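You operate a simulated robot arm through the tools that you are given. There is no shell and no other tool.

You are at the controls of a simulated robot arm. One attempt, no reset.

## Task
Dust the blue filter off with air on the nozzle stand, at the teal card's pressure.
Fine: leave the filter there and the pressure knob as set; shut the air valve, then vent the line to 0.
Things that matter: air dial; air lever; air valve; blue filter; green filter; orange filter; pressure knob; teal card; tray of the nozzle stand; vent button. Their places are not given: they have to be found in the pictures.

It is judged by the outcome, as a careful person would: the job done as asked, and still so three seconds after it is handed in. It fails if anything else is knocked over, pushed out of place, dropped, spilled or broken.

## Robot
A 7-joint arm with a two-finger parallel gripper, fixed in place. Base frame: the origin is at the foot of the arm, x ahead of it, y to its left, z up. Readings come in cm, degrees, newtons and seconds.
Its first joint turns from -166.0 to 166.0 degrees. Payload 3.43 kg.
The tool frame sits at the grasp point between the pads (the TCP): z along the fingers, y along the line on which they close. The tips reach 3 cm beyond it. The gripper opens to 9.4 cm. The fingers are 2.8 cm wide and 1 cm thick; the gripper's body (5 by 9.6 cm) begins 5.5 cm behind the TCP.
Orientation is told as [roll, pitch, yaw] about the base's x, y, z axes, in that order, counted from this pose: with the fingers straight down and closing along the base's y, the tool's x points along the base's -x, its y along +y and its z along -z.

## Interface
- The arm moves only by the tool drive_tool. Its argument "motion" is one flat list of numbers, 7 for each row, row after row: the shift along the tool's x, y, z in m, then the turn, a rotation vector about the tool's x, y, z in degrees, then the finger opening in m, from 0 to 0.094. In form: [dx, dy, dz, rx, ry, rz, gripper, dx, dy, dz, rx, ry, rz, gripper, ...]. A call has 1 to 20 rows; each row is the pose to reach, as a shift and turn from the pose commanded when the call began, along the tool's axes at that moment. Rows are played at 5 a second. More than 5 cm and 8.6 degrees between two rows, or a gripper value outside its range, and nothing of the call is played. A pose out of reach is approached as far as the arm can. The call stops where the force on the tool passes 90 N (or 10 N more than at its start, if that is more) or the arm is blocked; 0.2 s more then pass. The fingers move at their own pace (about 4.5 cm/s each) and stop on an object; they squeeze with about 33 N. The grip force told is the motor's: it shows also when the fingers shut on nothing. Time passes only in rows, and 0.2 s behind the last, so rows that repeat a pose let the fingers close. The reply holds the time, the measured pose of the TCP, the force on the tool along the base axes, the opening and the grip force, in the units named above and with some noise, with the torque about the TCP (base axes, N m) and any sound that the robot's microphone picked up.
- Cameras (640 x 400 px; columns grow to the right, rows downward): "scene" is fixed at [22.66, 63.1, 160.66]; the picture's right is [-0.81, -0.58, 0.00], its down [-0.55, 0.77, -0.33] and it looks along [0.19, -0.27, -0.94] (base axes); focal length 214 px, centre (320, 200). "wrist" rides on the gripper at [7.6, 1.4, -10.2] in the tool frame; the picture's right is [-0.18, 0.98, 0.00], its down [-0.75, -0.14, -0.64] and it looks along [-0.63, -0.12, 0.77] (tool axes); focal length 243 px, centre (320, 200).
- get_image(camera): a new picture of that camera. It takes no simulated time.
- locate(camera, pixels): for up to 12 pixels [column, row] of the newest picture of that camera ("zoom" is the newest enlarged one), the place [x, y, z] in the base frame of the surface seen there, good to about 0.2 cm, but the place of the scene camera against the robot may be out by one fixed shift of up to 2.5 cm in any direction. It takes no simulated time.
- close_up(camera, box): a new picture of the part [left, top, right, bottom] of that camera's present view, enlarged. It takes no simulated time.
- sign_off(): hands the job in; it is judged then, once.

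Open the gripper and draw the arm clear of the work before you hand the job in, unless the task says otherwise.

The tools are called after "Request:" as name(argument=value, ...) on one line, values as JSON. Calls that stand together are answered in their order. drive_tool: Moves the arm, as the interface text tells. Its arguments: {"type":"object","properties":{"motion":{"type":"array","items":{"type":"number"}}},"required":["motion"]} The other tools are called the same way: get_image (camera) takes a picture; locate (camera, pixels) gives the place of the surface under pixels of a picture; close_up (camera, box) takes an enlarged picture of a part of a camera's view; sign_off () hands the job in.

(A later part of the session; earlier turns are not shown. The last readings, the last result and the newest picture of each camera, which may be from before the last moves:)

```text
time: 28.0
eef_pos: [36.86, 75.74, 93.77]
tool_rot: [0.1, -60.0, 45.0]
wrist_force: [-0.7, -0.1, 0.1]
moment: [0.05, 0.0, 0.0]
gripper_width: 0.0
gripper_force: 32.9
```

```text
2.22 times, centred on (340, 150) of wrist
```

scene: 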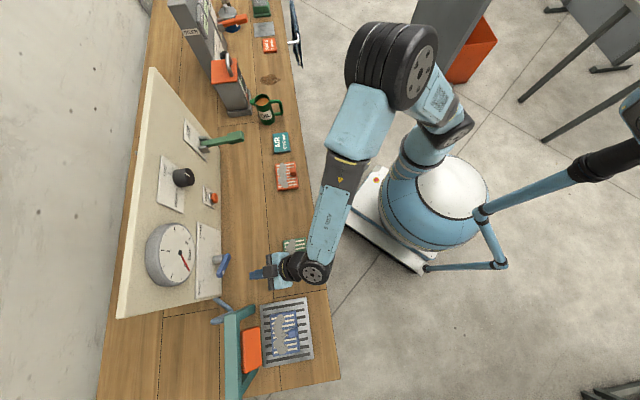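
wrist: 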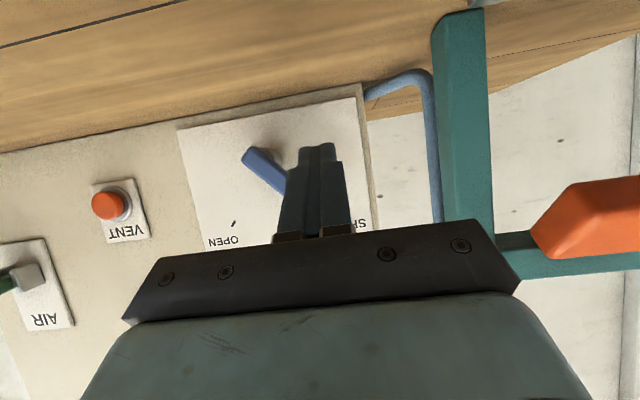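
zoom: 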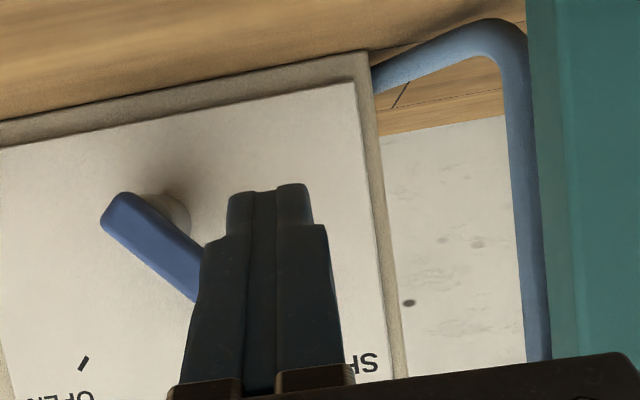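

The post's near edge is at u≈36, the gripper's edge stays below u≈32.3, so it is clear. I move forward 9 cm so the tips are beside the handle, to its lower left.

Request:
drive_tool(motion=[-0.015, 0, 0.026, 0, 0, 0, 0, -0.03, 0, 0.052, 0, 0, 0, 0, -0.045, 0, 0.078, 0, 0, 0, 0, -0.045, 0, 0.078, 0, 0, 0, 0])

Request:
get_image(camera="wrist")

Request:
get_image(camera="scene")

```text
time: 29.0
eef_pos: [43.38, 82.15, 93.65]
tool_rot: [0.0, -60.1, 45.1]
wrist_force: [-0.6, 0.6, -0.5]
moment: [-0.02, -0.01, 0.01]
gripper_width: 0.0
gripper_force: 32.9
```

```text
taken
```

wrist: 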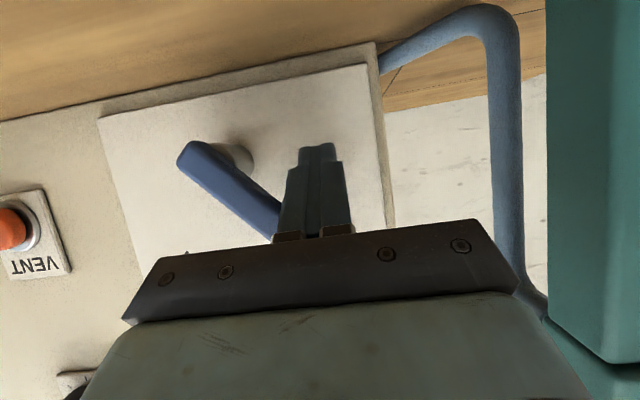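

```text
taken
```

scene: 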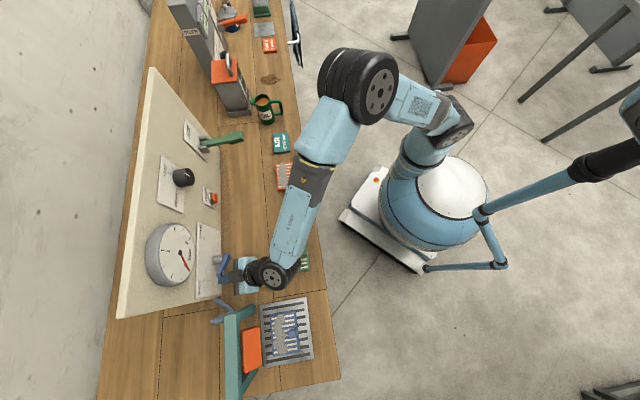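

The tips are at n≈91.4 beside the handle with no contact force. I now sweep along an arc about the pivot (first half) to push the handle toward OPEN.

Request:
drive_tool(motion=[-0.0095, -0.003, -0.0055, 0, 0, 0, 0, -0.0184, -0.0077, -0.0106, 0, 0, 0, 0, -0.0264, -0.0142, -0.0153, 0, 0, 0, 0, -0.0333, -0.0222, -0.0193, 0, 0, 0, 0, -0.039, -0.0315, -0.0225, 0, 0, 0, 0])

Request:
get_image(camera="wrist")

Request:
close_up(camera="scene", box=[130, 190, 290, 310])

```text
time: 30.2
eef_pos: [45.78, 79.91, 98.02]
tool_rot: [0.0, -60.0, 45.0]
wrist_force: [-0.3, 0.9, 0.3]
moment: [-0.01, -0.02, 0.02]
gripper_width: 0.02
gripper_force: 33.0
```

```text
taken
```

wrist: 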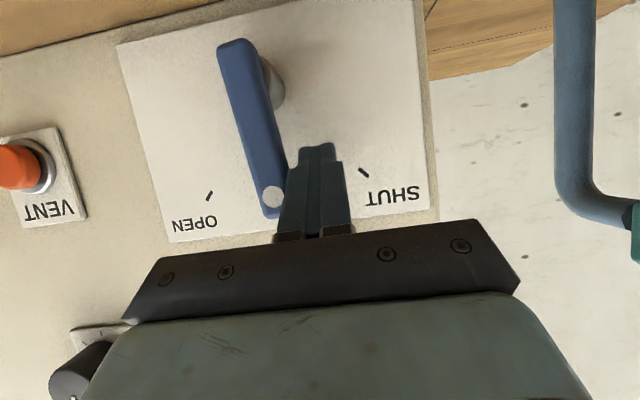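

```text
3.33 times, centred on (210, 250) of scene
```

zoom: 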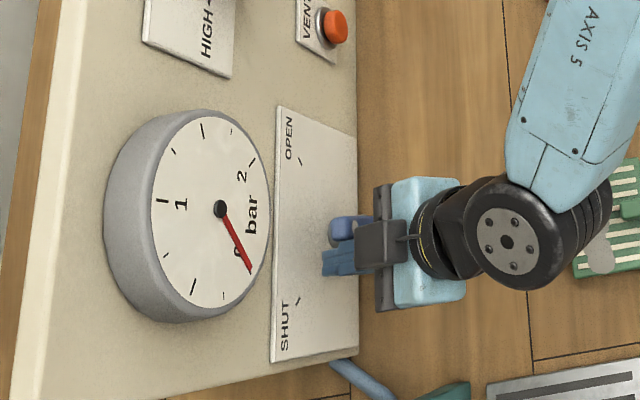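

The handle is now about vertical (half way). I continue the sweep toward the OPEN mark.

Request:
drive_tool(motion=[-0.0042, -0.0103, -0.0024, 0, 0, 0, 0, -0.0067, -0.0212, -0.0039, 0, 0, 0, 0, -0.0075, -0.0325, -0.0044, 0, 0, 0, 0, -0.0067, -0.0438, -0.0039, 0, 0, 0, 0])

Request:
get_image(camera="wrist")

Request:
close_up(camera="scene", box=[130, 190, 290, 310])

```text
time: 31.2
eef_pos: [48.82, 77.06, 98.82]
tool_rot: [0.0, -60.1, 45.1]
wrist_force: [-0.6, 0.8, 0.6]
moment: [0.01, 0.02, 0.01]
gripper_width: 0.0
gripper_force: 32.7
```

```text
taken
```

wrist: 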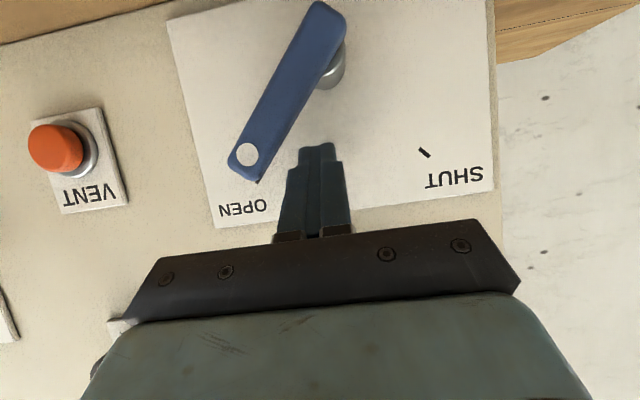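

```text
3.33 times, centred on (210, 250) of scene
```

zoom: 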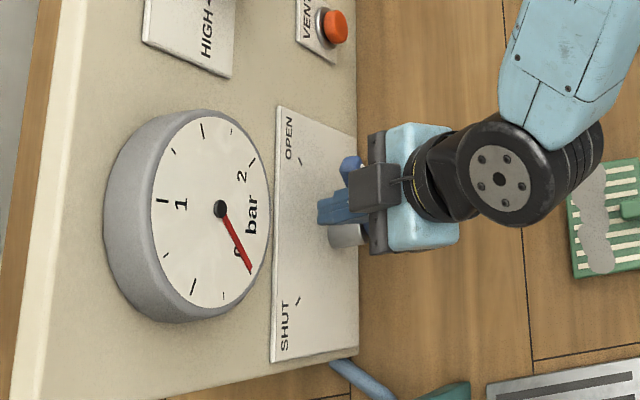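

The handle now lies toward OPEN, well away from the fingers (it seems to have snapped over). I zoom in to check it against the OPEN mark and see the dial.

Request:
close_up(camera="wrist", box=[190, 0, 390, 230])

Request:
locate(camera="wrist", pixels=[[247, 153], [335, 15], [258, 183], [290, 85], [300, 30], [233, 150], [425, 152], [57, 148]])

```text
1.74 times, centred on (290, 115) of wrist
```

zoom: 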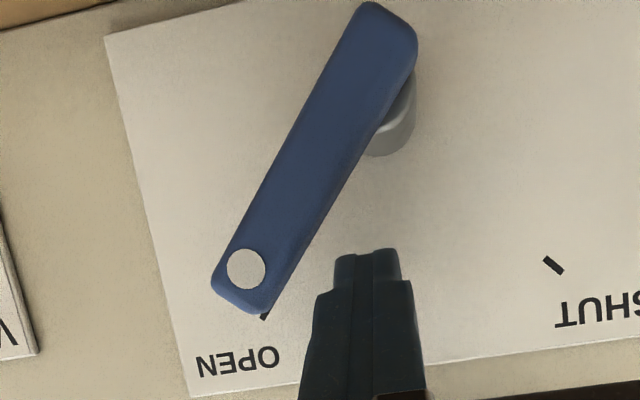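

```text
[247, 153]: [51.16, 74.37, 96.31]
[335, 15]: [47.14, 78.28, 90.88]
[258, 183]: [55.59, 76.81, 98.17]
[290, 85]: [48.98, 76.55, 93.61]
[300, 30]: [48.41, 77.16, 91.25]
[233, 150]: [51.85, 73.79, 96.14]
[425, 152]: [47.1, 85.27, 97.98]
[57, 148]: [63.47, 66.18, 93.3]
```

The dot's place gives a handle angle of about 137°, so the valve is at OPEN; the dial still reads 0 with the knob at LOW. I retreat straight back and move in front of the pressure knob with the tool horizontal.

Request:
drive_tool(motion=[0.0175, 0, -0.0303, 0, 0, 0, 0, 0.035, 0, -0.0606, 0, 0, 0, 0, 0.054, 0, -0.0935, 0, 0, 0, 0.02, 0.0318, -0.035, -0.1063, 0, -6, 0, 0.04, 0.0096, -0.07, -0.1191, 0, -12, 0, 0.06, -0.0126, -0.105, -0.1319, 0, -18, 0, 0.075, -0.0348, -0.14, -0.1447, 0, -24, 0, 0.075, -0.057, -0.175, -0.1575, 0, -30, 0, 0.075, -0.057, -0.175, -0.1575, 0, -30, 0, 0.075])

Request:
get_image(camera="wrist")

Request:
get_image(camera="scene")

```text
time: 33.2
eef_pos: [53.68, 56.73, 111.44]
tool_rot: [131.8, -90.0, -86.9]
wrist_force: [0.1, -0.3, -0.8]
moment: [-0.02, -0.01, 0.03]
gripper_width: 7.5
gripper_force: 0.1
```

```text
taken
```

wrist: 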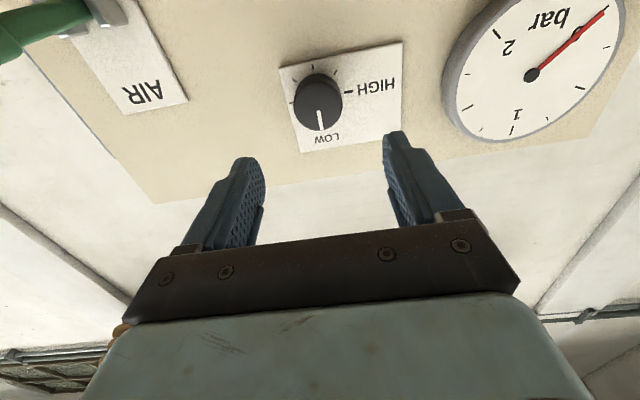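

```text
taken
```

scene: 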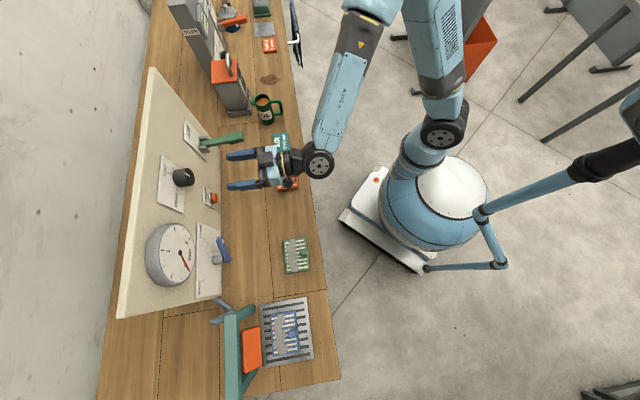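

The tool is horizontal in front of the knob at pixel (318,100). I zoom on the knob and locate it precisely.

Request:
close_up(camera="wrist", box=[270, 40, 410, 155])

Request:
close_up(camera="wrist", box=[430, 0, 640, 150])

```text
3.48 times, centred on (340, 98) of wrist
```

zoom: 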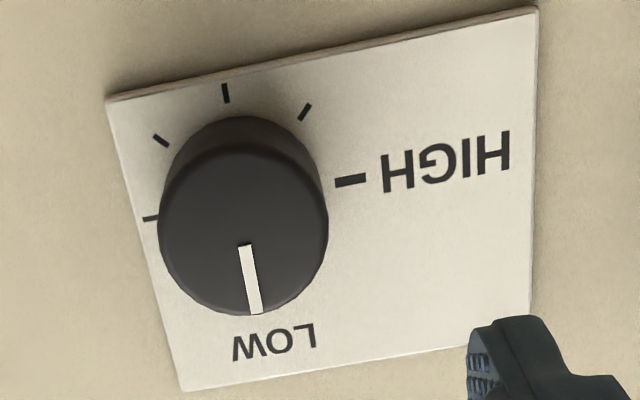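

```text
2.67 times, centred on (535, 75) of wrist
```

zoom: 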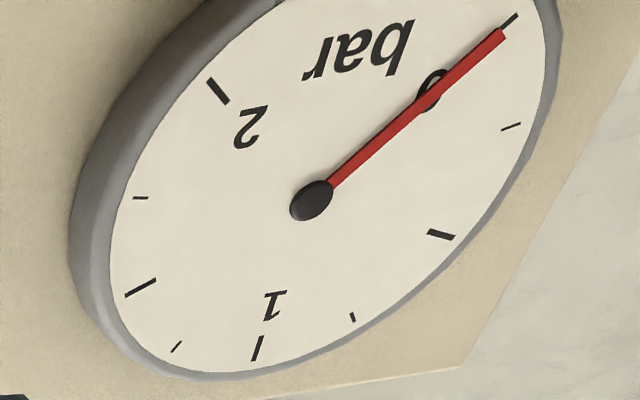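

The scale runs from LOW (12 o'clock) clockwise through six 45° steps to HIGH (9 o'clock), so I need to turn clockwise roughly 100°. I locate the knob's face and side.

Request:
close_up(camera="wrist", box=[270, 40, 410, 155])

Request:
locate(camera="zoom", pixels=[[243, 232], [164, 232], [324, 225], [243, 154], [255, 308], [243, 125], [255, 322], [350, 182], [226, 92], [120, 110], [500, 150], [190, 180]])

```text
3.48 times, centred on (340, 98) of wrist
```

zoom: 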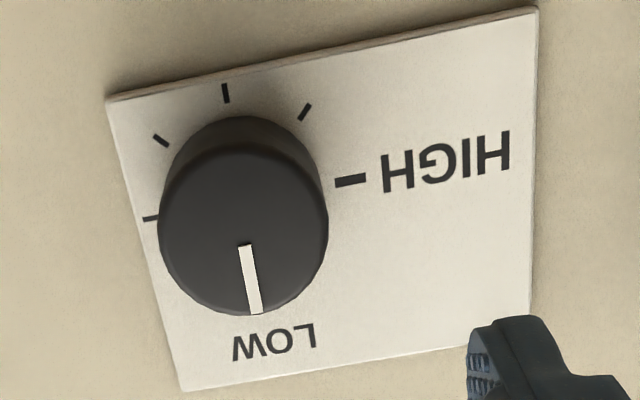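

```text
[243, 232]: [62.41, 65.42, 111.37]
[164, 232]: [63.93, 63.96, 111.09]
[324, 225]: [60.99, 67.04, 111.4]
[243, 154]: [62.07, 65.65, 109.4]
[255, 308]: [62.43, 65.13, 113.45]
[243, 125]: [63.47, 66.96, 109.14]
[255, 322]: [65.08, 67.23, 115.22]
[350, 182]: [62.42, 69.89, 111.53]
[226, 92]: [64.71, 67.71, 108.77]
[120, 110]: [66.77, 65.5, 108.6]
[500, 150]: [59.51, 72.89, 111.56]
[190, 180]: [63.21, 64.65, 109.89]
```

Knob: centre (u 2.15, z 111.4), radius 2.1, face n 90.4, plate n 93.55. I pre-rotate −48° about the tool axis, and then advance so the tips stop about 1 cm short of the plate.

Request:
drive_tool(motion=[0, 0, 0, 0, 0, -8, 0.075, 0, 0, 0, 0, 0, -16, 0.075, 0, 0, 0, 0, 0, -24, 0.075, 0, 0, 0, 0, 0, -32, 0.075, 0, 0, 0, 0, 0, -40, 0.075, 0, 0, 0, 0, 0, -48, 0.075, 0, 0, 0.03, 0, 0, -48, 0.075, 0, 0, 0.06, 0, 0, -48, 0.075, 0, 0, 0.08, 0, 0, -48, 0.075, 0, 0, 0.08, 0, 0, -48, 0.075])

Request:
get_image(camera="wrist")

Request:
get_image(camera="scene")

```text
time: 35.4
eef_pos: [59.09, 62.28, 111.63]
tool_rot: [-90.0, -42.0, 135.0]
wrist_force: [0.6, 0.2, -0.2]
moment: [0.01, 0.02, 0.02]
gripper_width: 7.49
gripper_force: 0.0
```

```text
taken
```

wrist: 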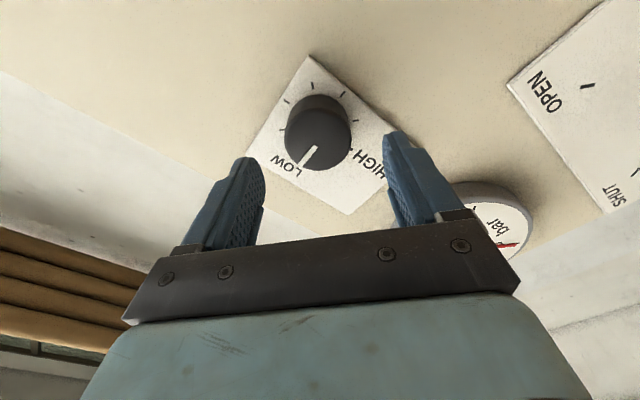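

```text
taken
```

scene: 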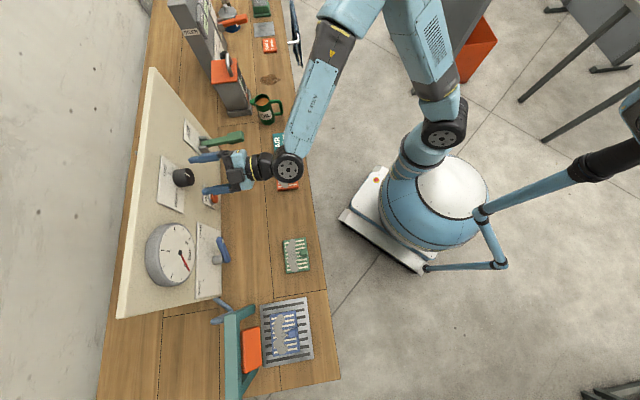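

At n 85.8, nearly centred. I correct 2 mm, advance the last 3.8 cm, and close on the knob.

Request:
drive_tool(motion=[0.002, 0.0008, 0.02, 0, 0, 0, 0.075, 0.002, 0.0008, 0.038, 0, 0, 0, 0.075, 0.002, 0.0008, 0.038, 0, 0, 0, 0.06, 0.002, 0.0008, 0.038, 0, 0, 0, 0.045, 0.002, 0.0008, 0.038, 0, 0, 0, 0.03, 0.002, 0.0008, 0.038, 0, 0, 0, 0.0, 0.002, 0.0008, 0.038, 0, 0, 0, 0.0])

Request:
get_image(camera="wrist")

```text
time: 37.0
eef_pos: [62.09, 64.99, 111.56]
tool_rot: [-90.3, -41.9, 135.1]
wrist_force: [16.5, -2.0, 26.1]
moment: [-0.09, 0.12, -0.38]
gripper_width: 4.46
gripper_force: 45.3
```

```text
taken
```

wrist: 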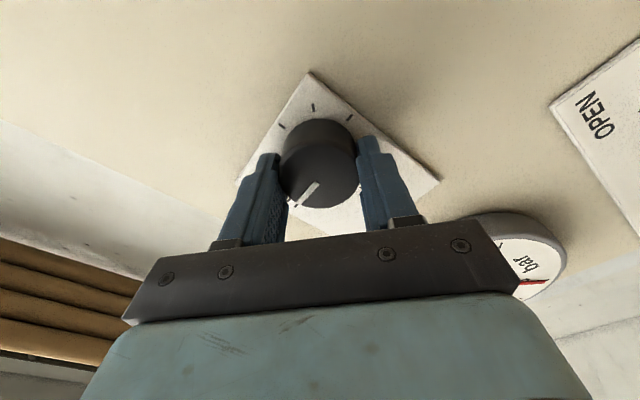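

The grip is on, but there is about 28 N of side force along the tool's −y, i.e. slightly off-centre. I shift 1.5 mm along −y to relieve it.

Request:
drive_tool(motion=[0, -0.001, 0, 0, 0, 0, 0.0, 0, -0.0015, 0, 0, 0, 0, 0.0, 0, -0.0015, 0, 0, 0, 0, 0.0])

```text
time: 37.8
eef_pos: [62.04, 64.98, 111.58]
tool_rot: [-89.9, -42.1, 134.8]
wrist_force: [23.3, 4.1, 24.8]
moment: [0.57, -0.11, 0.03]
gripper_width: 4.46
gripper_force: 45.1
```

The force hardly changed. I zoom in to see whether both fingers touch the knob.

Request:
close_up(camera="wrist", box=[220, 60, 420, 220])

Request:
close_up(camera="scene", box=[130, 130, 270, 220])

```text
2.50 times, centred on (320, 140) of wrist
```

zoom: 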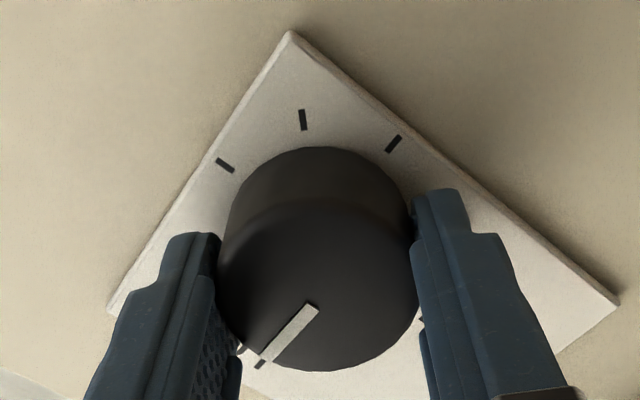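

```text
4.44 times, centred on (200, 175) of scene
```

zoom: 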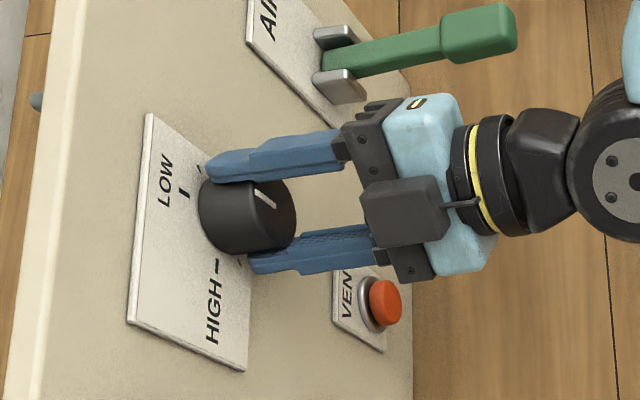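

Both fingers touch. I open slightly and look at the gaps on both sides to recentre properly.

Request:
drive_tool(motion=[0, 0, 0, 0, 0, 0, 0.05, 0, 0, 0, 0, 0, 0, 0.06, 0, 0, 0, 0, 0, 0, 0.06])

Request:
close_up(camera="wrist", box=[220, 60, 420, 220])

Request:
close_up(camera="scene", box=[110, 150, 250, 290])

```text
time: 38.6
eef_pos: [61.92, 65.04, 111.54]
tool_rot: [-89.9, -42.0, 135.0]
wrist_force: [1.6, 0.2, -0.2]
moment: [-0.01, 0.01, -0.03]
gripper_width: 6.01
gripper_force: 0.0
```

```text
2.50 times, centred on (320, 140) of wrist
```

zoom: 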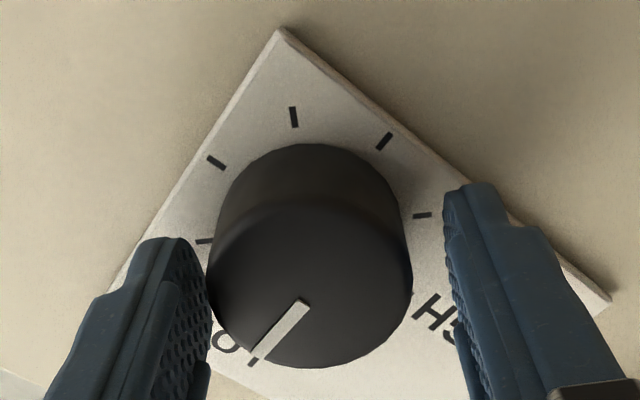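

```text
2.86 times, centred on (180, 220) of scene
```

zoom: 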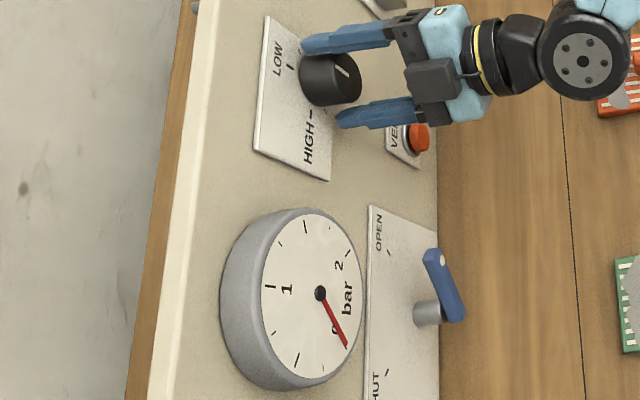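

The left finger is against the knob while the right has a gap, so I'm off-centre. I locate the knob's face edges and finger faces from this view.

Request:
close_up(camera="wrist", box=[220, 60, 420, 220])

Request:
locate(camera="zoom", pixels=[[310, 285], [212, 270], [408, 285], [310, 210], [310, 362], [225, 330], [395, 225], [240, 235], [380, 345], [465, 200], [165, 250], [460, 230]])

```text
2.50 times, centred on (320, 140) of wrist
```

zoom: 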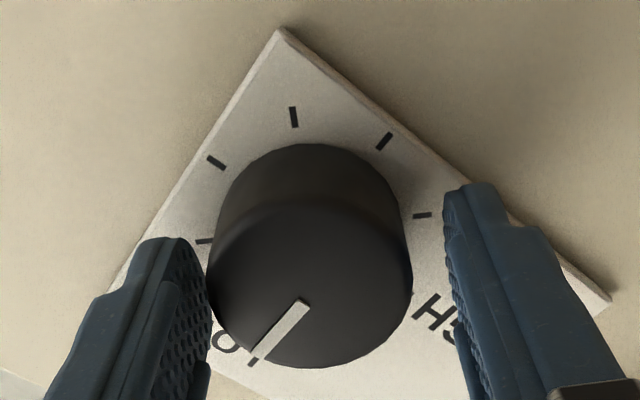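

```text
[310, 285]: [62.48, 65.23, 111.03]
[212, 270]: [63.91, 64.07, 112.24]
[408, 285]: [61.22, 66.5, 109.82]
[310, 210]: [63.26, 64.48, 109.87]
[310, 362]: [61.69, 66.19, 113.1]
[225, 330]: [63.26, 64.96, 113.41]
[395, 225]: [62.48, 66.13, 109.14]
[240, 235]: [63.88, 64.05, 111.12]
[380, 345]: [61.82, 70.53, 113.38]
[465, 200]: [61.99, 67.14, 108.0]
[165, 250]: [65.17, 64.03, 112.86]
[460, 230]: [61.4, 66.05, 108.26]
```

By locate the fingers are about symmetric, but the force says the knob pulls the tool toward −y, and I'm ~0.3 cm off along x. I shift (+2.5 mm x, −1.5 mm y) and close again, reading the force.

Request:
drive_tool(motion=[0.0025, -0.0015, 0, 0, 0, 0, 0.06, 0.0025, -0.0015, 0, 0, 0, 0, 0.05, 0.0025, -0.0015, 0, 0, 0, 0, 0.046, 0.0025, -0.0015, 0, 0, 0, 0, 0.046])

Request:
close_up(camera="wrist", box=[220, 60, 420, 220])

```text
time: 39.6
eef_pos: [62.02, 64.88, 111.38]
tool_rot: [-90.0, -42.0, 135.0]
wrist_force: [0.1, 0.3, -0.5]
moment: [0.02, -0.02, -0.01]
gripper_width: 4.56
gripper_force: 0.0
```

```text
2.50 times, centred on (320, 140) of wrist
```

zoom: 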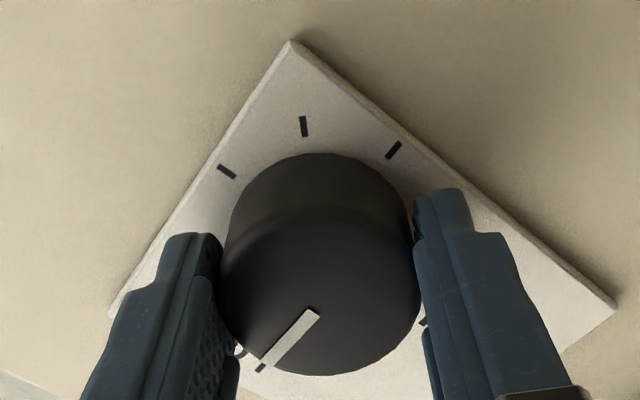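

At 4.56 cm opening there is no contact force, so it is well centred now. I close fully.

Request:
drive_tool(motion=[0, 0, 0, 0, 0, 0, 0.043, 0, 0, 0, 0, 0, 0, 0.04, 0, 0, 0, 0, 0, 0, 0.04])

```text
time: 40.4
eef_pos: [62.11, 64.88, 111.6]
tool_rot: [-90.0, -42.0, 134.9]
wrist_force: [0.2, 0.2, 1.5]
moment: [0.05, 0.03, -0.01]
gripper_width: 4.47
gripper_force: 45.0
```

Now gripped with almost no side force. I turn the knob clockwise 32° and read the dial.

Request:
drive_tool(motion=[0, 0, 0, 0, 0, 8, 0.04, 0, 0, 0, 0, 0, 16, 0.04, 0, 0, 0, 0, 0, 24, 0.04, 0, 0, 0, 0, 0, 32, 0.04, 0, 0, 0, 0, 0, 32, 0.04])

Request:
close_up(camera="scene", box=[110, 150, 250, 290])

Request:
get_image(camera="wrist")

```text
time: 41.6
eef_pos: [62.08, 64.84, 111.51]
tool_rot: [-89.6, -74.1, 134.6]
wrist_force: [-8.5, -4.7, -10.3]
moment: [0.06, 0.0, -0.1]
gripper_width: 4.47
gripper_force: 45.0
```

```text
2.86 times, centred on (180, 220) of scene
```

zoom: 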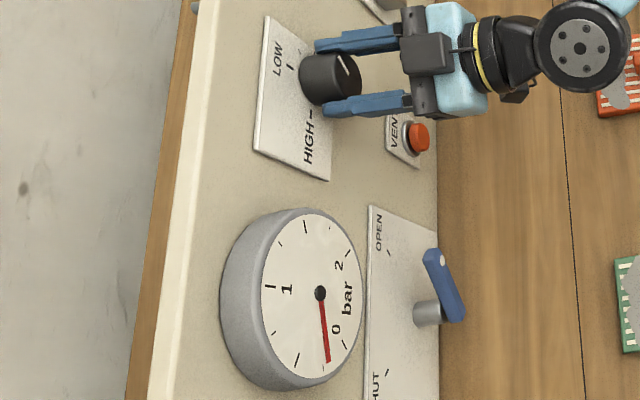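

```text
taken
```

wrist: 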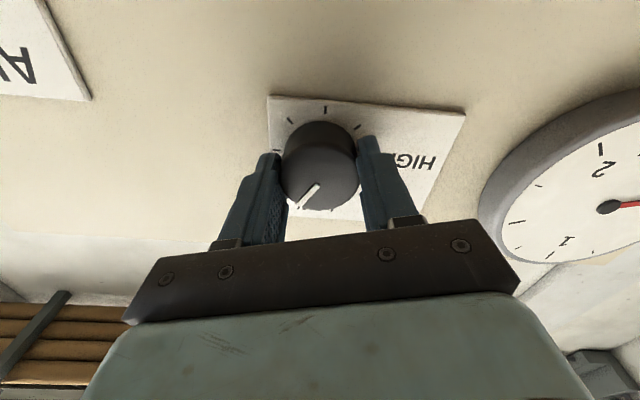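

The dial rose to about 0.25 for 32°, so about 100° in total is needed. I turn another 40°.

Request:
drive_tool(motion=[0, 0, 0, 0, 0, 8, 0.04, 0, 0, 0, 0, 0, 16, 0.04, 0, 0, 0, 0, 0, 24, 0.04, 0, 0, 0, 0, 0, 32, 0.04, 0, 0, 0, 0, 0, 40, 0.04, 0, 0, 0, 0, 0, 40, 0.04])

Request:
close_up(camera="scene", box=[140, 215, 210, 295])

Request:
get_image(camera="wrist")

```text
time: 43.0
eef_pos: [62.04, 64.94, 111.55]
tool_rot: [90.0, -65.9, -45.0]
wrist_force: [-13.8, 7.7, -4.4]
moment: [-0.73, 0.72, 0.57]
gripper_width: 4.46
gripper_force: 45.1
```

```text
5.00 times, centred on (175, 255) of scene
```

zoom: 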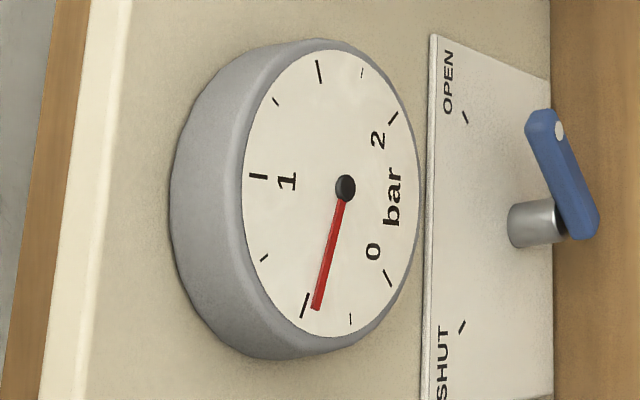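

```text
taken
```

wrist: 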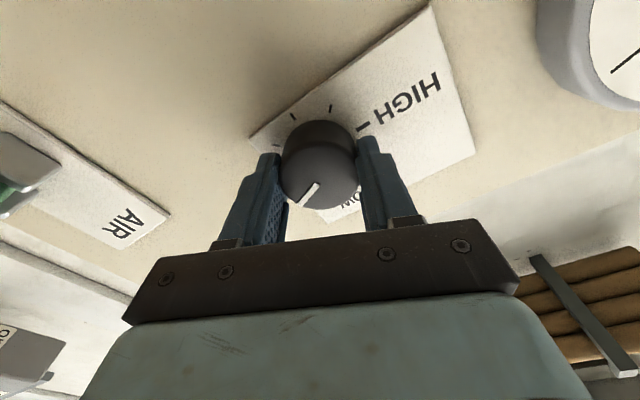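

The needle is just under the 0.5 mark. I wait a second to see whether it lags.

Request:
drive_tool(motion=[0, 0, 0, 0, 0, 0, 0.04, 0, 0, 0, 0, 0, 0, 0.04, 0, 0, 0, 0, 0, 0, 0.04, 0, 0, 0, 0, 0, 0, 0.04, 0, 0, 0, 0, 0, 0, 0.04])

Request:
close_up(camera="scene", box=[140, 215, 210, 295])

```text
time: 44.2
eef_pos: [62.19, 64.99, 111.42]
tool_rot: [90.1, -66.0, -45.1]
wrist_force: [-11.9, 17.1, 3.5]
moment: [-0.04, 0.07, 0.45]
gripper_width: 4.42
gripper_force: 44.9
```

```text
5.00 times, centred on (175, 255) of scene
```

zoom: 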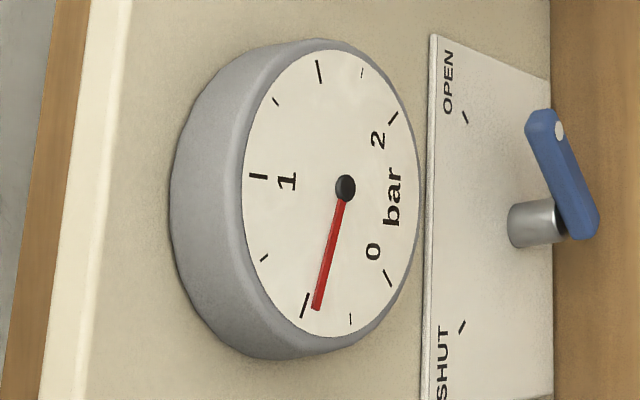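

The needle is steady at about 0.44 bar for 72° (≈0.0062 bar/°), so about 49° more is needed. I turn another 40°, with a sub-millimetre recentring to relieve the 20 N side force.

Request:
drive_tool(motion=[-0.0003, 0.0008, 0, 0, 0, 8, 0.04, -0.0003, 0.0008, 0, 0, 0, 16, 0.04, -0.0003, 0.0008, 0, 0, 0, 24, 0.04, -0.0003, 0.0008, 0, 0, 0, 32, 0.04, -0.0003, 0.0008, 0, 0, 0, 40, 0.04, -0.0003, 0.0008, 0, 0, 0, 40, 0.04, -0.0003, 0.0008, 0, 0, 0, 40, 0.04])

Request:
close_up(camera="scene", box=[140, 215, 210, 295])

Request:
get_image(camera="scene")

```text
time: 45.8
eef_pos: [62.15, 64.87, 111.57]
tool_rot: [89.9, -25.9, -44.9]
wrist_force: [-20.9, -6.7, -11.2]
moment: [0.1, -0.12, -0.68]
gripper_width: 4.45
gripper_force: 45.1
```

```text
5.00 times, centred on (175, 255) of scene
```

zoom: 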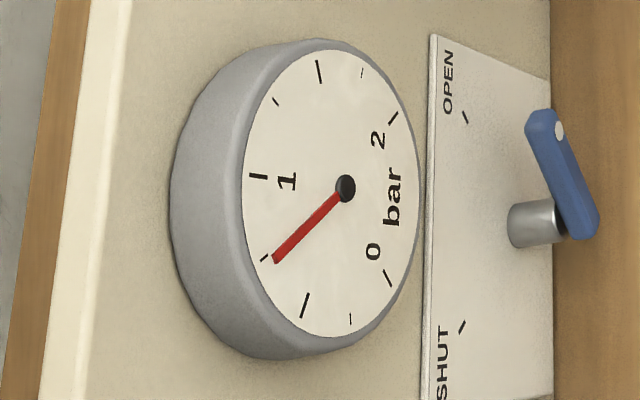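

```text
taken
```

scene: 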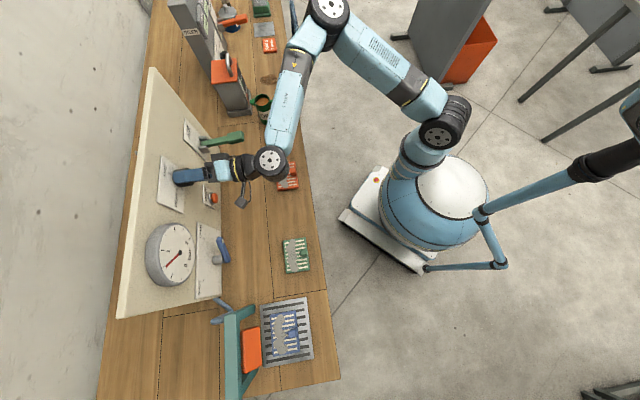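

The needle is close to the 0.75 tick, but parallax matters, so I locate needle and ticks in 3D to compute the angle.

Request:
close_up(camera="scene", box=[140, 215, 210, 295])

Request:
locate(camera="zoom", pixels=[[345, 187], [277, 260], [310, 223], [264, 258], [304, 305], [351, 319], [388, 278], [258, 176], [276, 101], [320, 71], [362, 73], [393, 118]])

```text
5.00 times, centred on (175, 255) of scene
```

zoom: 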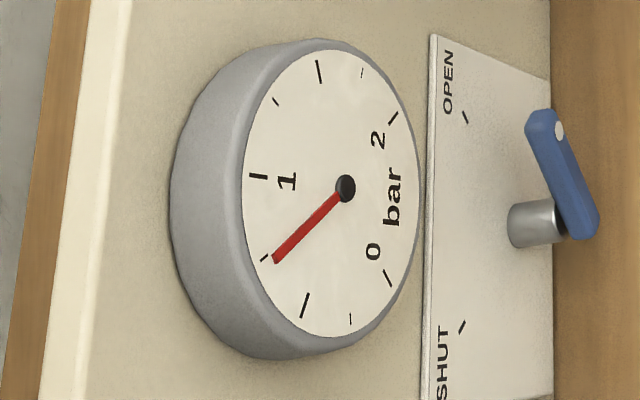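

```text
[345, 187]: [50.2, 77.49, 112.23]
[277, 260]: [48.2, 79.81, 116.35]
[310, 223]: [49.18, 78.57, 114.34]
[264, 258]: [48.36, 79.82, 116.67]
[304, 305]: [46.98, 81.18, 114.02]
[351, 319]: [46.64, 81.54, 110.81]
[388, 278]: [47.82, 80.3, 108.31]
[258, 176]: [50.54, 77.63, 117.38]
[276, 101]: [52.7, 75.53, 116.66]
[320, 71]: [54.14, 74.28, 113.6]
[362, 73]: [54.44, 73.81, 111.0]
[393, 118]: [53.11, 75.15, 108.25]
```

The needle is at ≈35.7° left of the "1" tick versus 33.75° for 0.75, i.e. about 0.735 bar. I turn 2.5° more and re-measure.

Request:
drive_tool(motion=[0, 0, 0, 0, 0, 1.5, 0.04, 0, 0, 0, 0, 0, 2.5, 0.04, 0, 0, 0, 0, 0, 2.5, 0.04, 0, 0, 0, 0, 0, 2.5, 0.04])

Request:
close_up(camera="scene", box=[150, 225, 200, 287])

```text
time: 46.8
eef_pos: [62.02, 64.93, 111.42]
tool_rot: [89.9, -23.5, -44.9]
wrist_force: [-22.4, -12.2, -16.6]
moment: [-0.32, 0.32, 0.58]
gripper_width: 4.42
gripper_force: 44.9
```

```text
6.45 times, centred on (175, 256) of scene
```

zoom: 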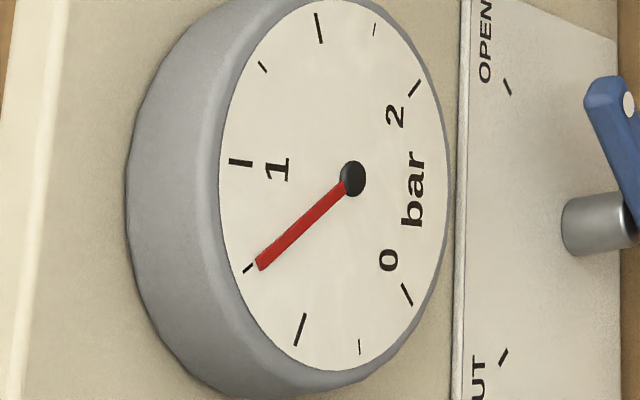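

Request:
locate(camera="zoom", pixels=[[352, 178], [261, 264], [280, 247], [300, 228], [248, 268], [300, 330], [358, 346], [406, 294], [241, 162], [264, 67], [319, 28], [413, 88]])

```text
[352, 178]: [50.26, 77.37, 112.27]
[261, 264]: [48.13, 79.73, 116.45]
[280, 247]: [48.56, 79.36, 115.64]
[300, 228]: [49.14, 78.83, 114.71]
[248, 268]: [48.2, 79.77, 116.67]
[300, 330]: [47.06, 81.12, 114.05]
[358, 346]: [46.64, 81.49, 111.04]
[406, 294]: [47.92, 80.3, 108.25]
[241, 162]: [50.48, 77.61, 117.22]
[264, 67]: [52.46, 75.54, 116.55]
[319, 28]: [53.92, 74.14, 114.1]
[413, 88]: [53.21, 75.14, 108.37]
```

My geometry gives roughly 0.74 bar. I release the knob and back off to view the dial squarely with the wrist camera.

Request:
drive_tool(motion=[0, 0, 0, 0, 0, 0, 0.05, 0, 0, 0, 0, 0, 0, 0.07, 0, 0, 0, 0, 0, 0, 0.075, 0, 0, -0.03, 0, 0, 0, 0.075, 0, 0, -0.06, 0, 0, 0, 0.075, 0, 0, -0.1, 0, 0, 0, 0.075, 0, 0, -0.1, 0, 0, 0, 0.075])

Request:
get_image(camera="wrist")

Request:
close_up(camera="scene", box=[110, 150, 250, 290])

```text
time: 48.4
eef_pos: [55.2, 57.61, 111.52]
tool_rot: [90.0, -23.5, -45.0]
wrist_force: [0.0, 0.2, 0.2]
moment: [0.0, 0.02, -0.03]
gripper_width: 7.49
gripper_force: 0.0
```

```text
taken
```

wrist: 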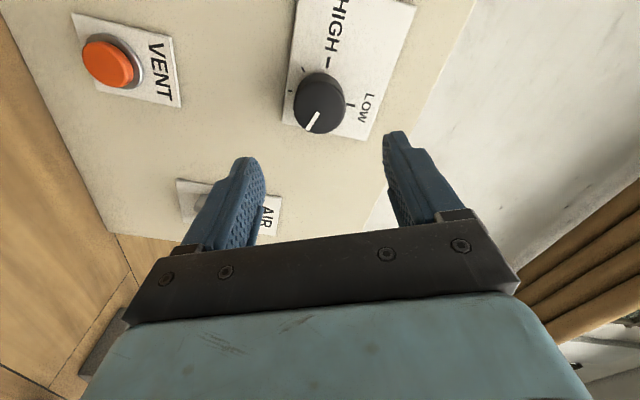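

```text
2.86 times, centred on (180, 220) of scene
```

zoom: 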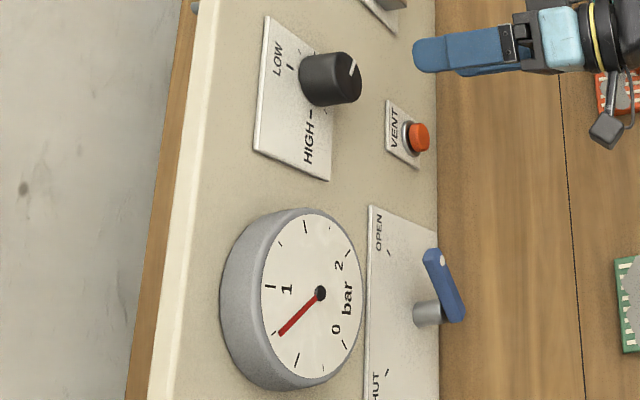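

The knob stayed put. I rotate the wrist back and move to a pose in front of and slightly above the dial for a square reading.

Request:
drive_tool(motion=[0.0, 0.0, -0.02, 0, 0, -7.4, 0.075, 0.01, 0.015, -0.04, 0, 0, -14.8, 0.06, 0.03, 0.035, -0.06, 0, 0, -22.2, 0.04, 0.05, 0.06, -0.08, 0, 0, -29.6, 0.02, 0.07, 0.085, -0.08, 0, 0, -37, 0.0, 0.09, 0.11, -0.08, 0, 0, -44.4, 0.0, 0.11, 0.135, -0.08, 0, 0, -51.8, 0.0, 0.12, 0.155, -0.08, 0, 0, -59.2, 0.0, 0.125, 0.1635, -0.08, 0, 0, -66.5, 0.0, 0.125, 0.1635, -0.08, 0, 0, -66.5, 0.0])

Request:
drive_tool(motion=[0, 0, 0, 0, 7.5, 0, 0.0, 0, 0, 0, 0, 15, 0, 0.0, 0, 0, 0, 0, 22.5, 0, 0.0, 0, 0, 0, 0, 30, 0, 0.0, 0, 0, 0, 0, 30, 0, 0.0])

Request:
get_image(camera="wrist")

```text
time: 50.6
eef_pos: [36.66, 64.83, 121.36]
tool_rot: [-49.4, -90.0, 94.4]
wrist_force: [-1.0, 0.4, 0.4]
moment: [0.04, 0.0, -0.01]
gripper_width: 0.01
gripper_force: 33.4
```

```text
time: 51.8
eef_pos: [36.69, 64.87, 121.52]
tool_rot: [0.2, -59.9, 45.0]
wrist_force: [-0.7, -0.1, 0.9]
moment: [0.01, 0.01, 0.0]
gripper_width: 0.0
gripper_force: 33.3
```

```text
taken
```

wrist: 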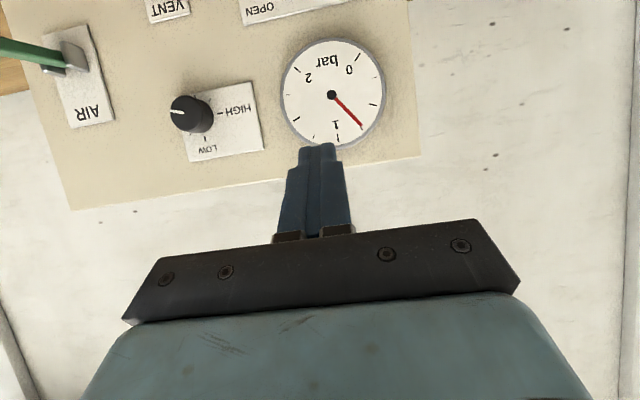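

The dial is in clear view at (333,92) with the needle toward the 0.75 tick at (362,125). I zoom in for the reading.

Request:
close_up(camera="wrist", box=[270, 30, 400, 155])

Request:
close_up(camera="wrist", box=[300, 60, 390, 150])

```text
3.20 times, centred on (335, 92) of wrist
```

zoom: 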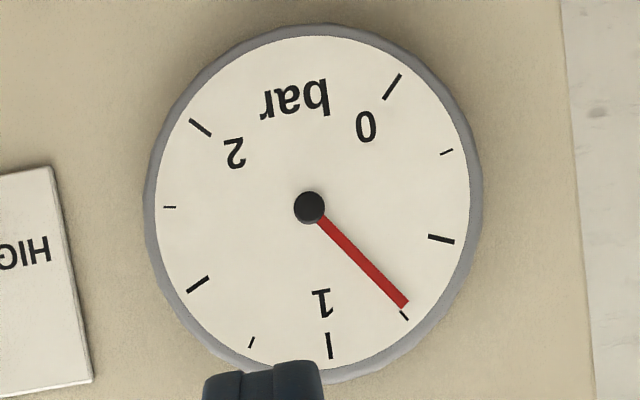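

```text
4.44 times, centred on (345, 105) of wrist
```

zoom: 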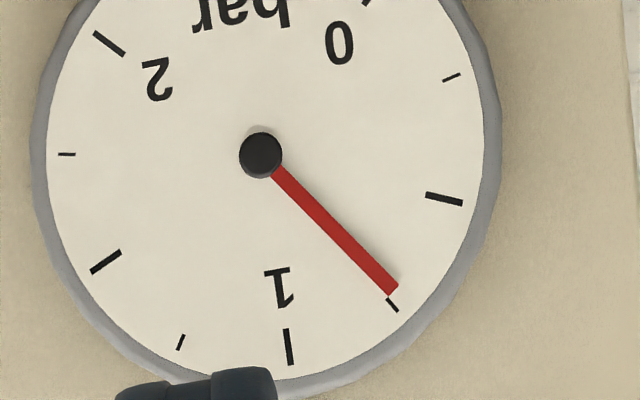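

Measured against the ticks the needle reads about 0.725–0.73 bar, slightly low. I take a scene baseline zoom with the same box before regripping for a small correction.

Request:
close_up(camera="scene", box=[160, 235, 195, 280])

Request:
close_up(camera="wrist", box=[150, 70, 280, 170])

```text
8.89 times, centred on (178, 258) of scene
```

zoom: 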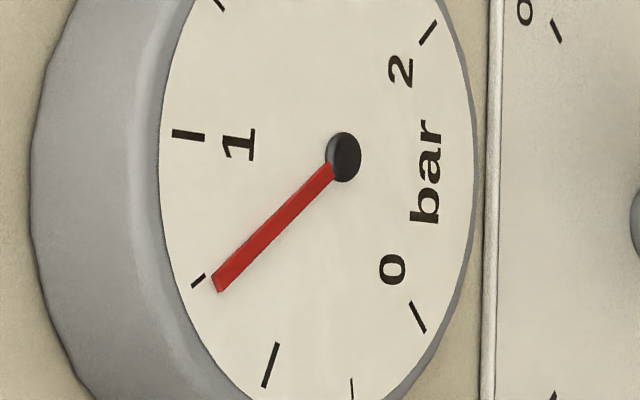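

```text
4.00 times, centred on (215, 120) of wrist
```

zoom: 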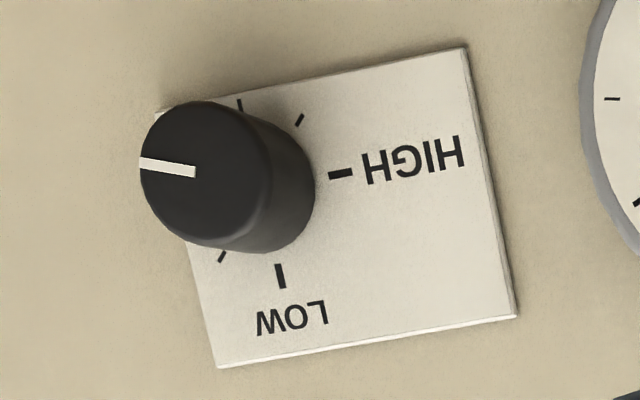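

After release the needle fell back slightly (recoil), to ≈0.727; the pointer stands near 3 o'clock (≈98°, consistent with 2 bar/270°). I go back to regrip the knob, centred, with the fingers horizontal.

Request:
drive_tool(motion=[0.0084, -0.0297, 0.0187, 0, -5, 0, 0.03, 0.0169, -0.0594, 0.0375, 0, -10, 0, 0.06, 0.0253, -0.0892, 0.0562, 0, -15, 0, 0.075, 0.0337, -0.1189, 0.0749, 0, -20, 0, 0.075, 0.0422, -0.1486, 0.0937, 0, -25, 0, 0.075, 0.0506, -0.1783, 0.1124, 0, -30, 0, 0.075, 0.0506, -0.1783, 0.1124, 0, -30, 0, 0.075])

Request:
get_image(camera="wrist")

```text
time: 53.4
eef_pos: [54.64, 57.33, 111.53]
tool_rot: [123.3, -90.0, -78.2]
wrist_force: [1.0, 0.3, -0.1]
moment: [0.01, 0.02, 0.01]
gripper_width: 7.54
gripper_force: 0.0
```

```text
taken
```

wrist: 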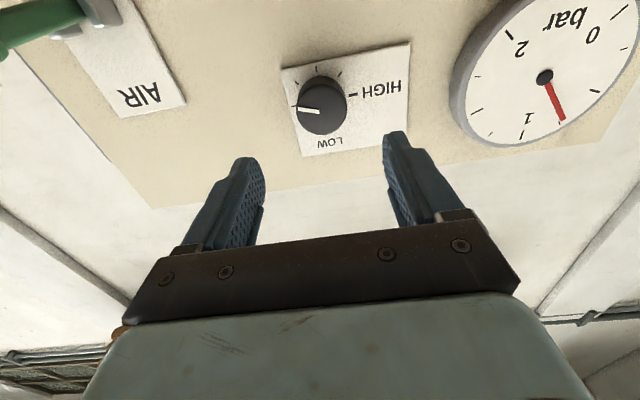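

u 1.90 versus target 2.1; I correct 2 mm, advance 10.4 cm and narrow the fingers to 4.6 cm, then check the force.

Request:
drive_tool(motion=[0, 0.002, 0.03, 0, 0, 0, 0.075, 0, 0.002, 0.06, 0, 0, 0, 0.075, 0, 0.002, 0.085, 0, 0, 0, 0.075, 0, 0.002, 0.104, 0, 0, 0, 0.075, 0, 0.002, 0.104, 0, 0, 0, 0.06, 0, 0.002, 0.104, 0, 0, 0, 0.048, 0, 0.002, 0.104, 0, 0, 0, 0.046, 0, 0.002, 0.104, 0, 0, 0, 0.046])

Request:
get_image(camera="wrist")

```text
time: 55.2
eef_pos: [61.67, 64.77, 111.49]
tool_rot: [44.8, -90.0, 0.2]
wrist_force: [1.2, -1.5, -0.3]
moment: [-0.03, 0.02, -0.02]
gripper_width: 4.66
gripper_force: 1.5
```

```text
taken
```

wrist: 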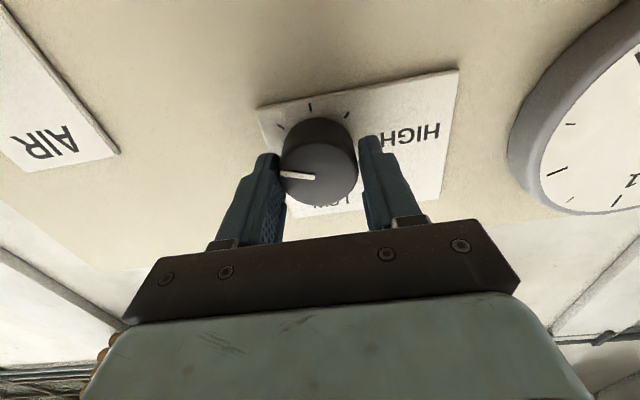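

A very slight touch on the −y finger. I shift 0.7 mm to −y and close.

Request:
drive_tool(motion=[0, -0.0007, 0, 0, 0, 0, 0.046, 0, -0.0007, 0, 0, 0, 0, 0.043, 0, -0.0007, 0, 0, 0, 0, 0.04, 0, -0.0007, 0, 0, 0, 0, 0.04])

Request:
close_up(camera="scene", box=[160, 235, 195, 280])

```text
time: 56.2
eef_pos: [61.93, 64.6, 111.61]
tool_rot: [45.5, -89.9, -0.6]
wrist_force: [3.1, -8.2, -1.4]
moment: [0.0, -0.03, -0.29]
gripper_width: 4.47
gripper_force: 45.4
```

```text
8.89 times, centred on (178, 258) of scene
```

zoom: 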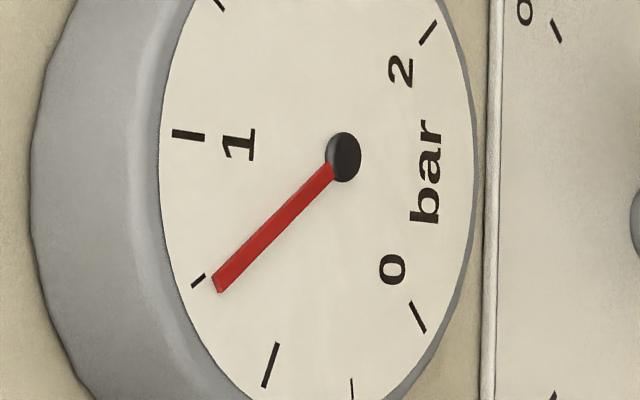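

Gripped with small side force; dial unchanged. I turn +5° clockwise and look.

Request:
drive_tool(motion=[0, 0, 0, 0, 0, 2.5, 0.04, 0, 0, 0, 0, 0, 5, 0.04, 0, 0, 0, 0, 0, 5, 0.04])

Request:
close_up(camera="scene", box=[160, 235, 195, 280])

```text
time: 57.0
eef_pos: [61.88, 64.64, 111.57]
tool_rot: [89.1, -84.9, -44.0]
wrist_force: [-0.1, -16.6, -8.9]
moment: [-0.34, 0.34, -0.3]
gripper_width: 4.48
gripper_force: 45.3
```

```text
8.89 times, centred on (178, 258) of scene
```

zoom: 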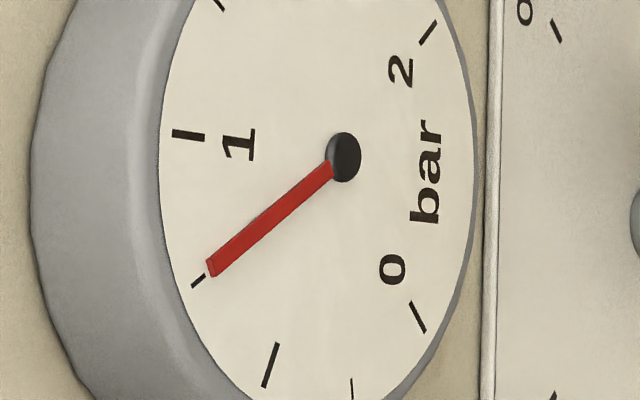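

The needle moved a bit past the tick (≈0.77). I release and see where it settles.

Request:
drive_tool(motion=[0, 0, 0, 0, 0, 0, 0.046, 0, 0, 0, 0, 0, 0, 0.05, 0, 0, 0, 0, 0, 0, 0.06, 0, 0, 0, 0, 0, 0, 0.07])

Request:
close_up(camera="scene", box=[160, 235, 195, 280])

```text
time: 58.0
eef_pos: [61.83, 64.77, 111.58]
tool_rot: [89.7, -85.0, -44.7]
wrist_force: [0.2, 0.8, -0.2]
moment: [0.04, -0.02, 0.01]
gripper_width: 7.03
gripper_force: 0.1
```

```text
8.89 times, centred on (178, 258) of scene
```

zoom: 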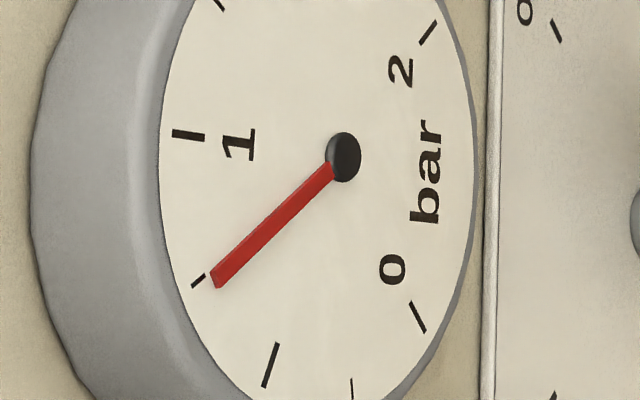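

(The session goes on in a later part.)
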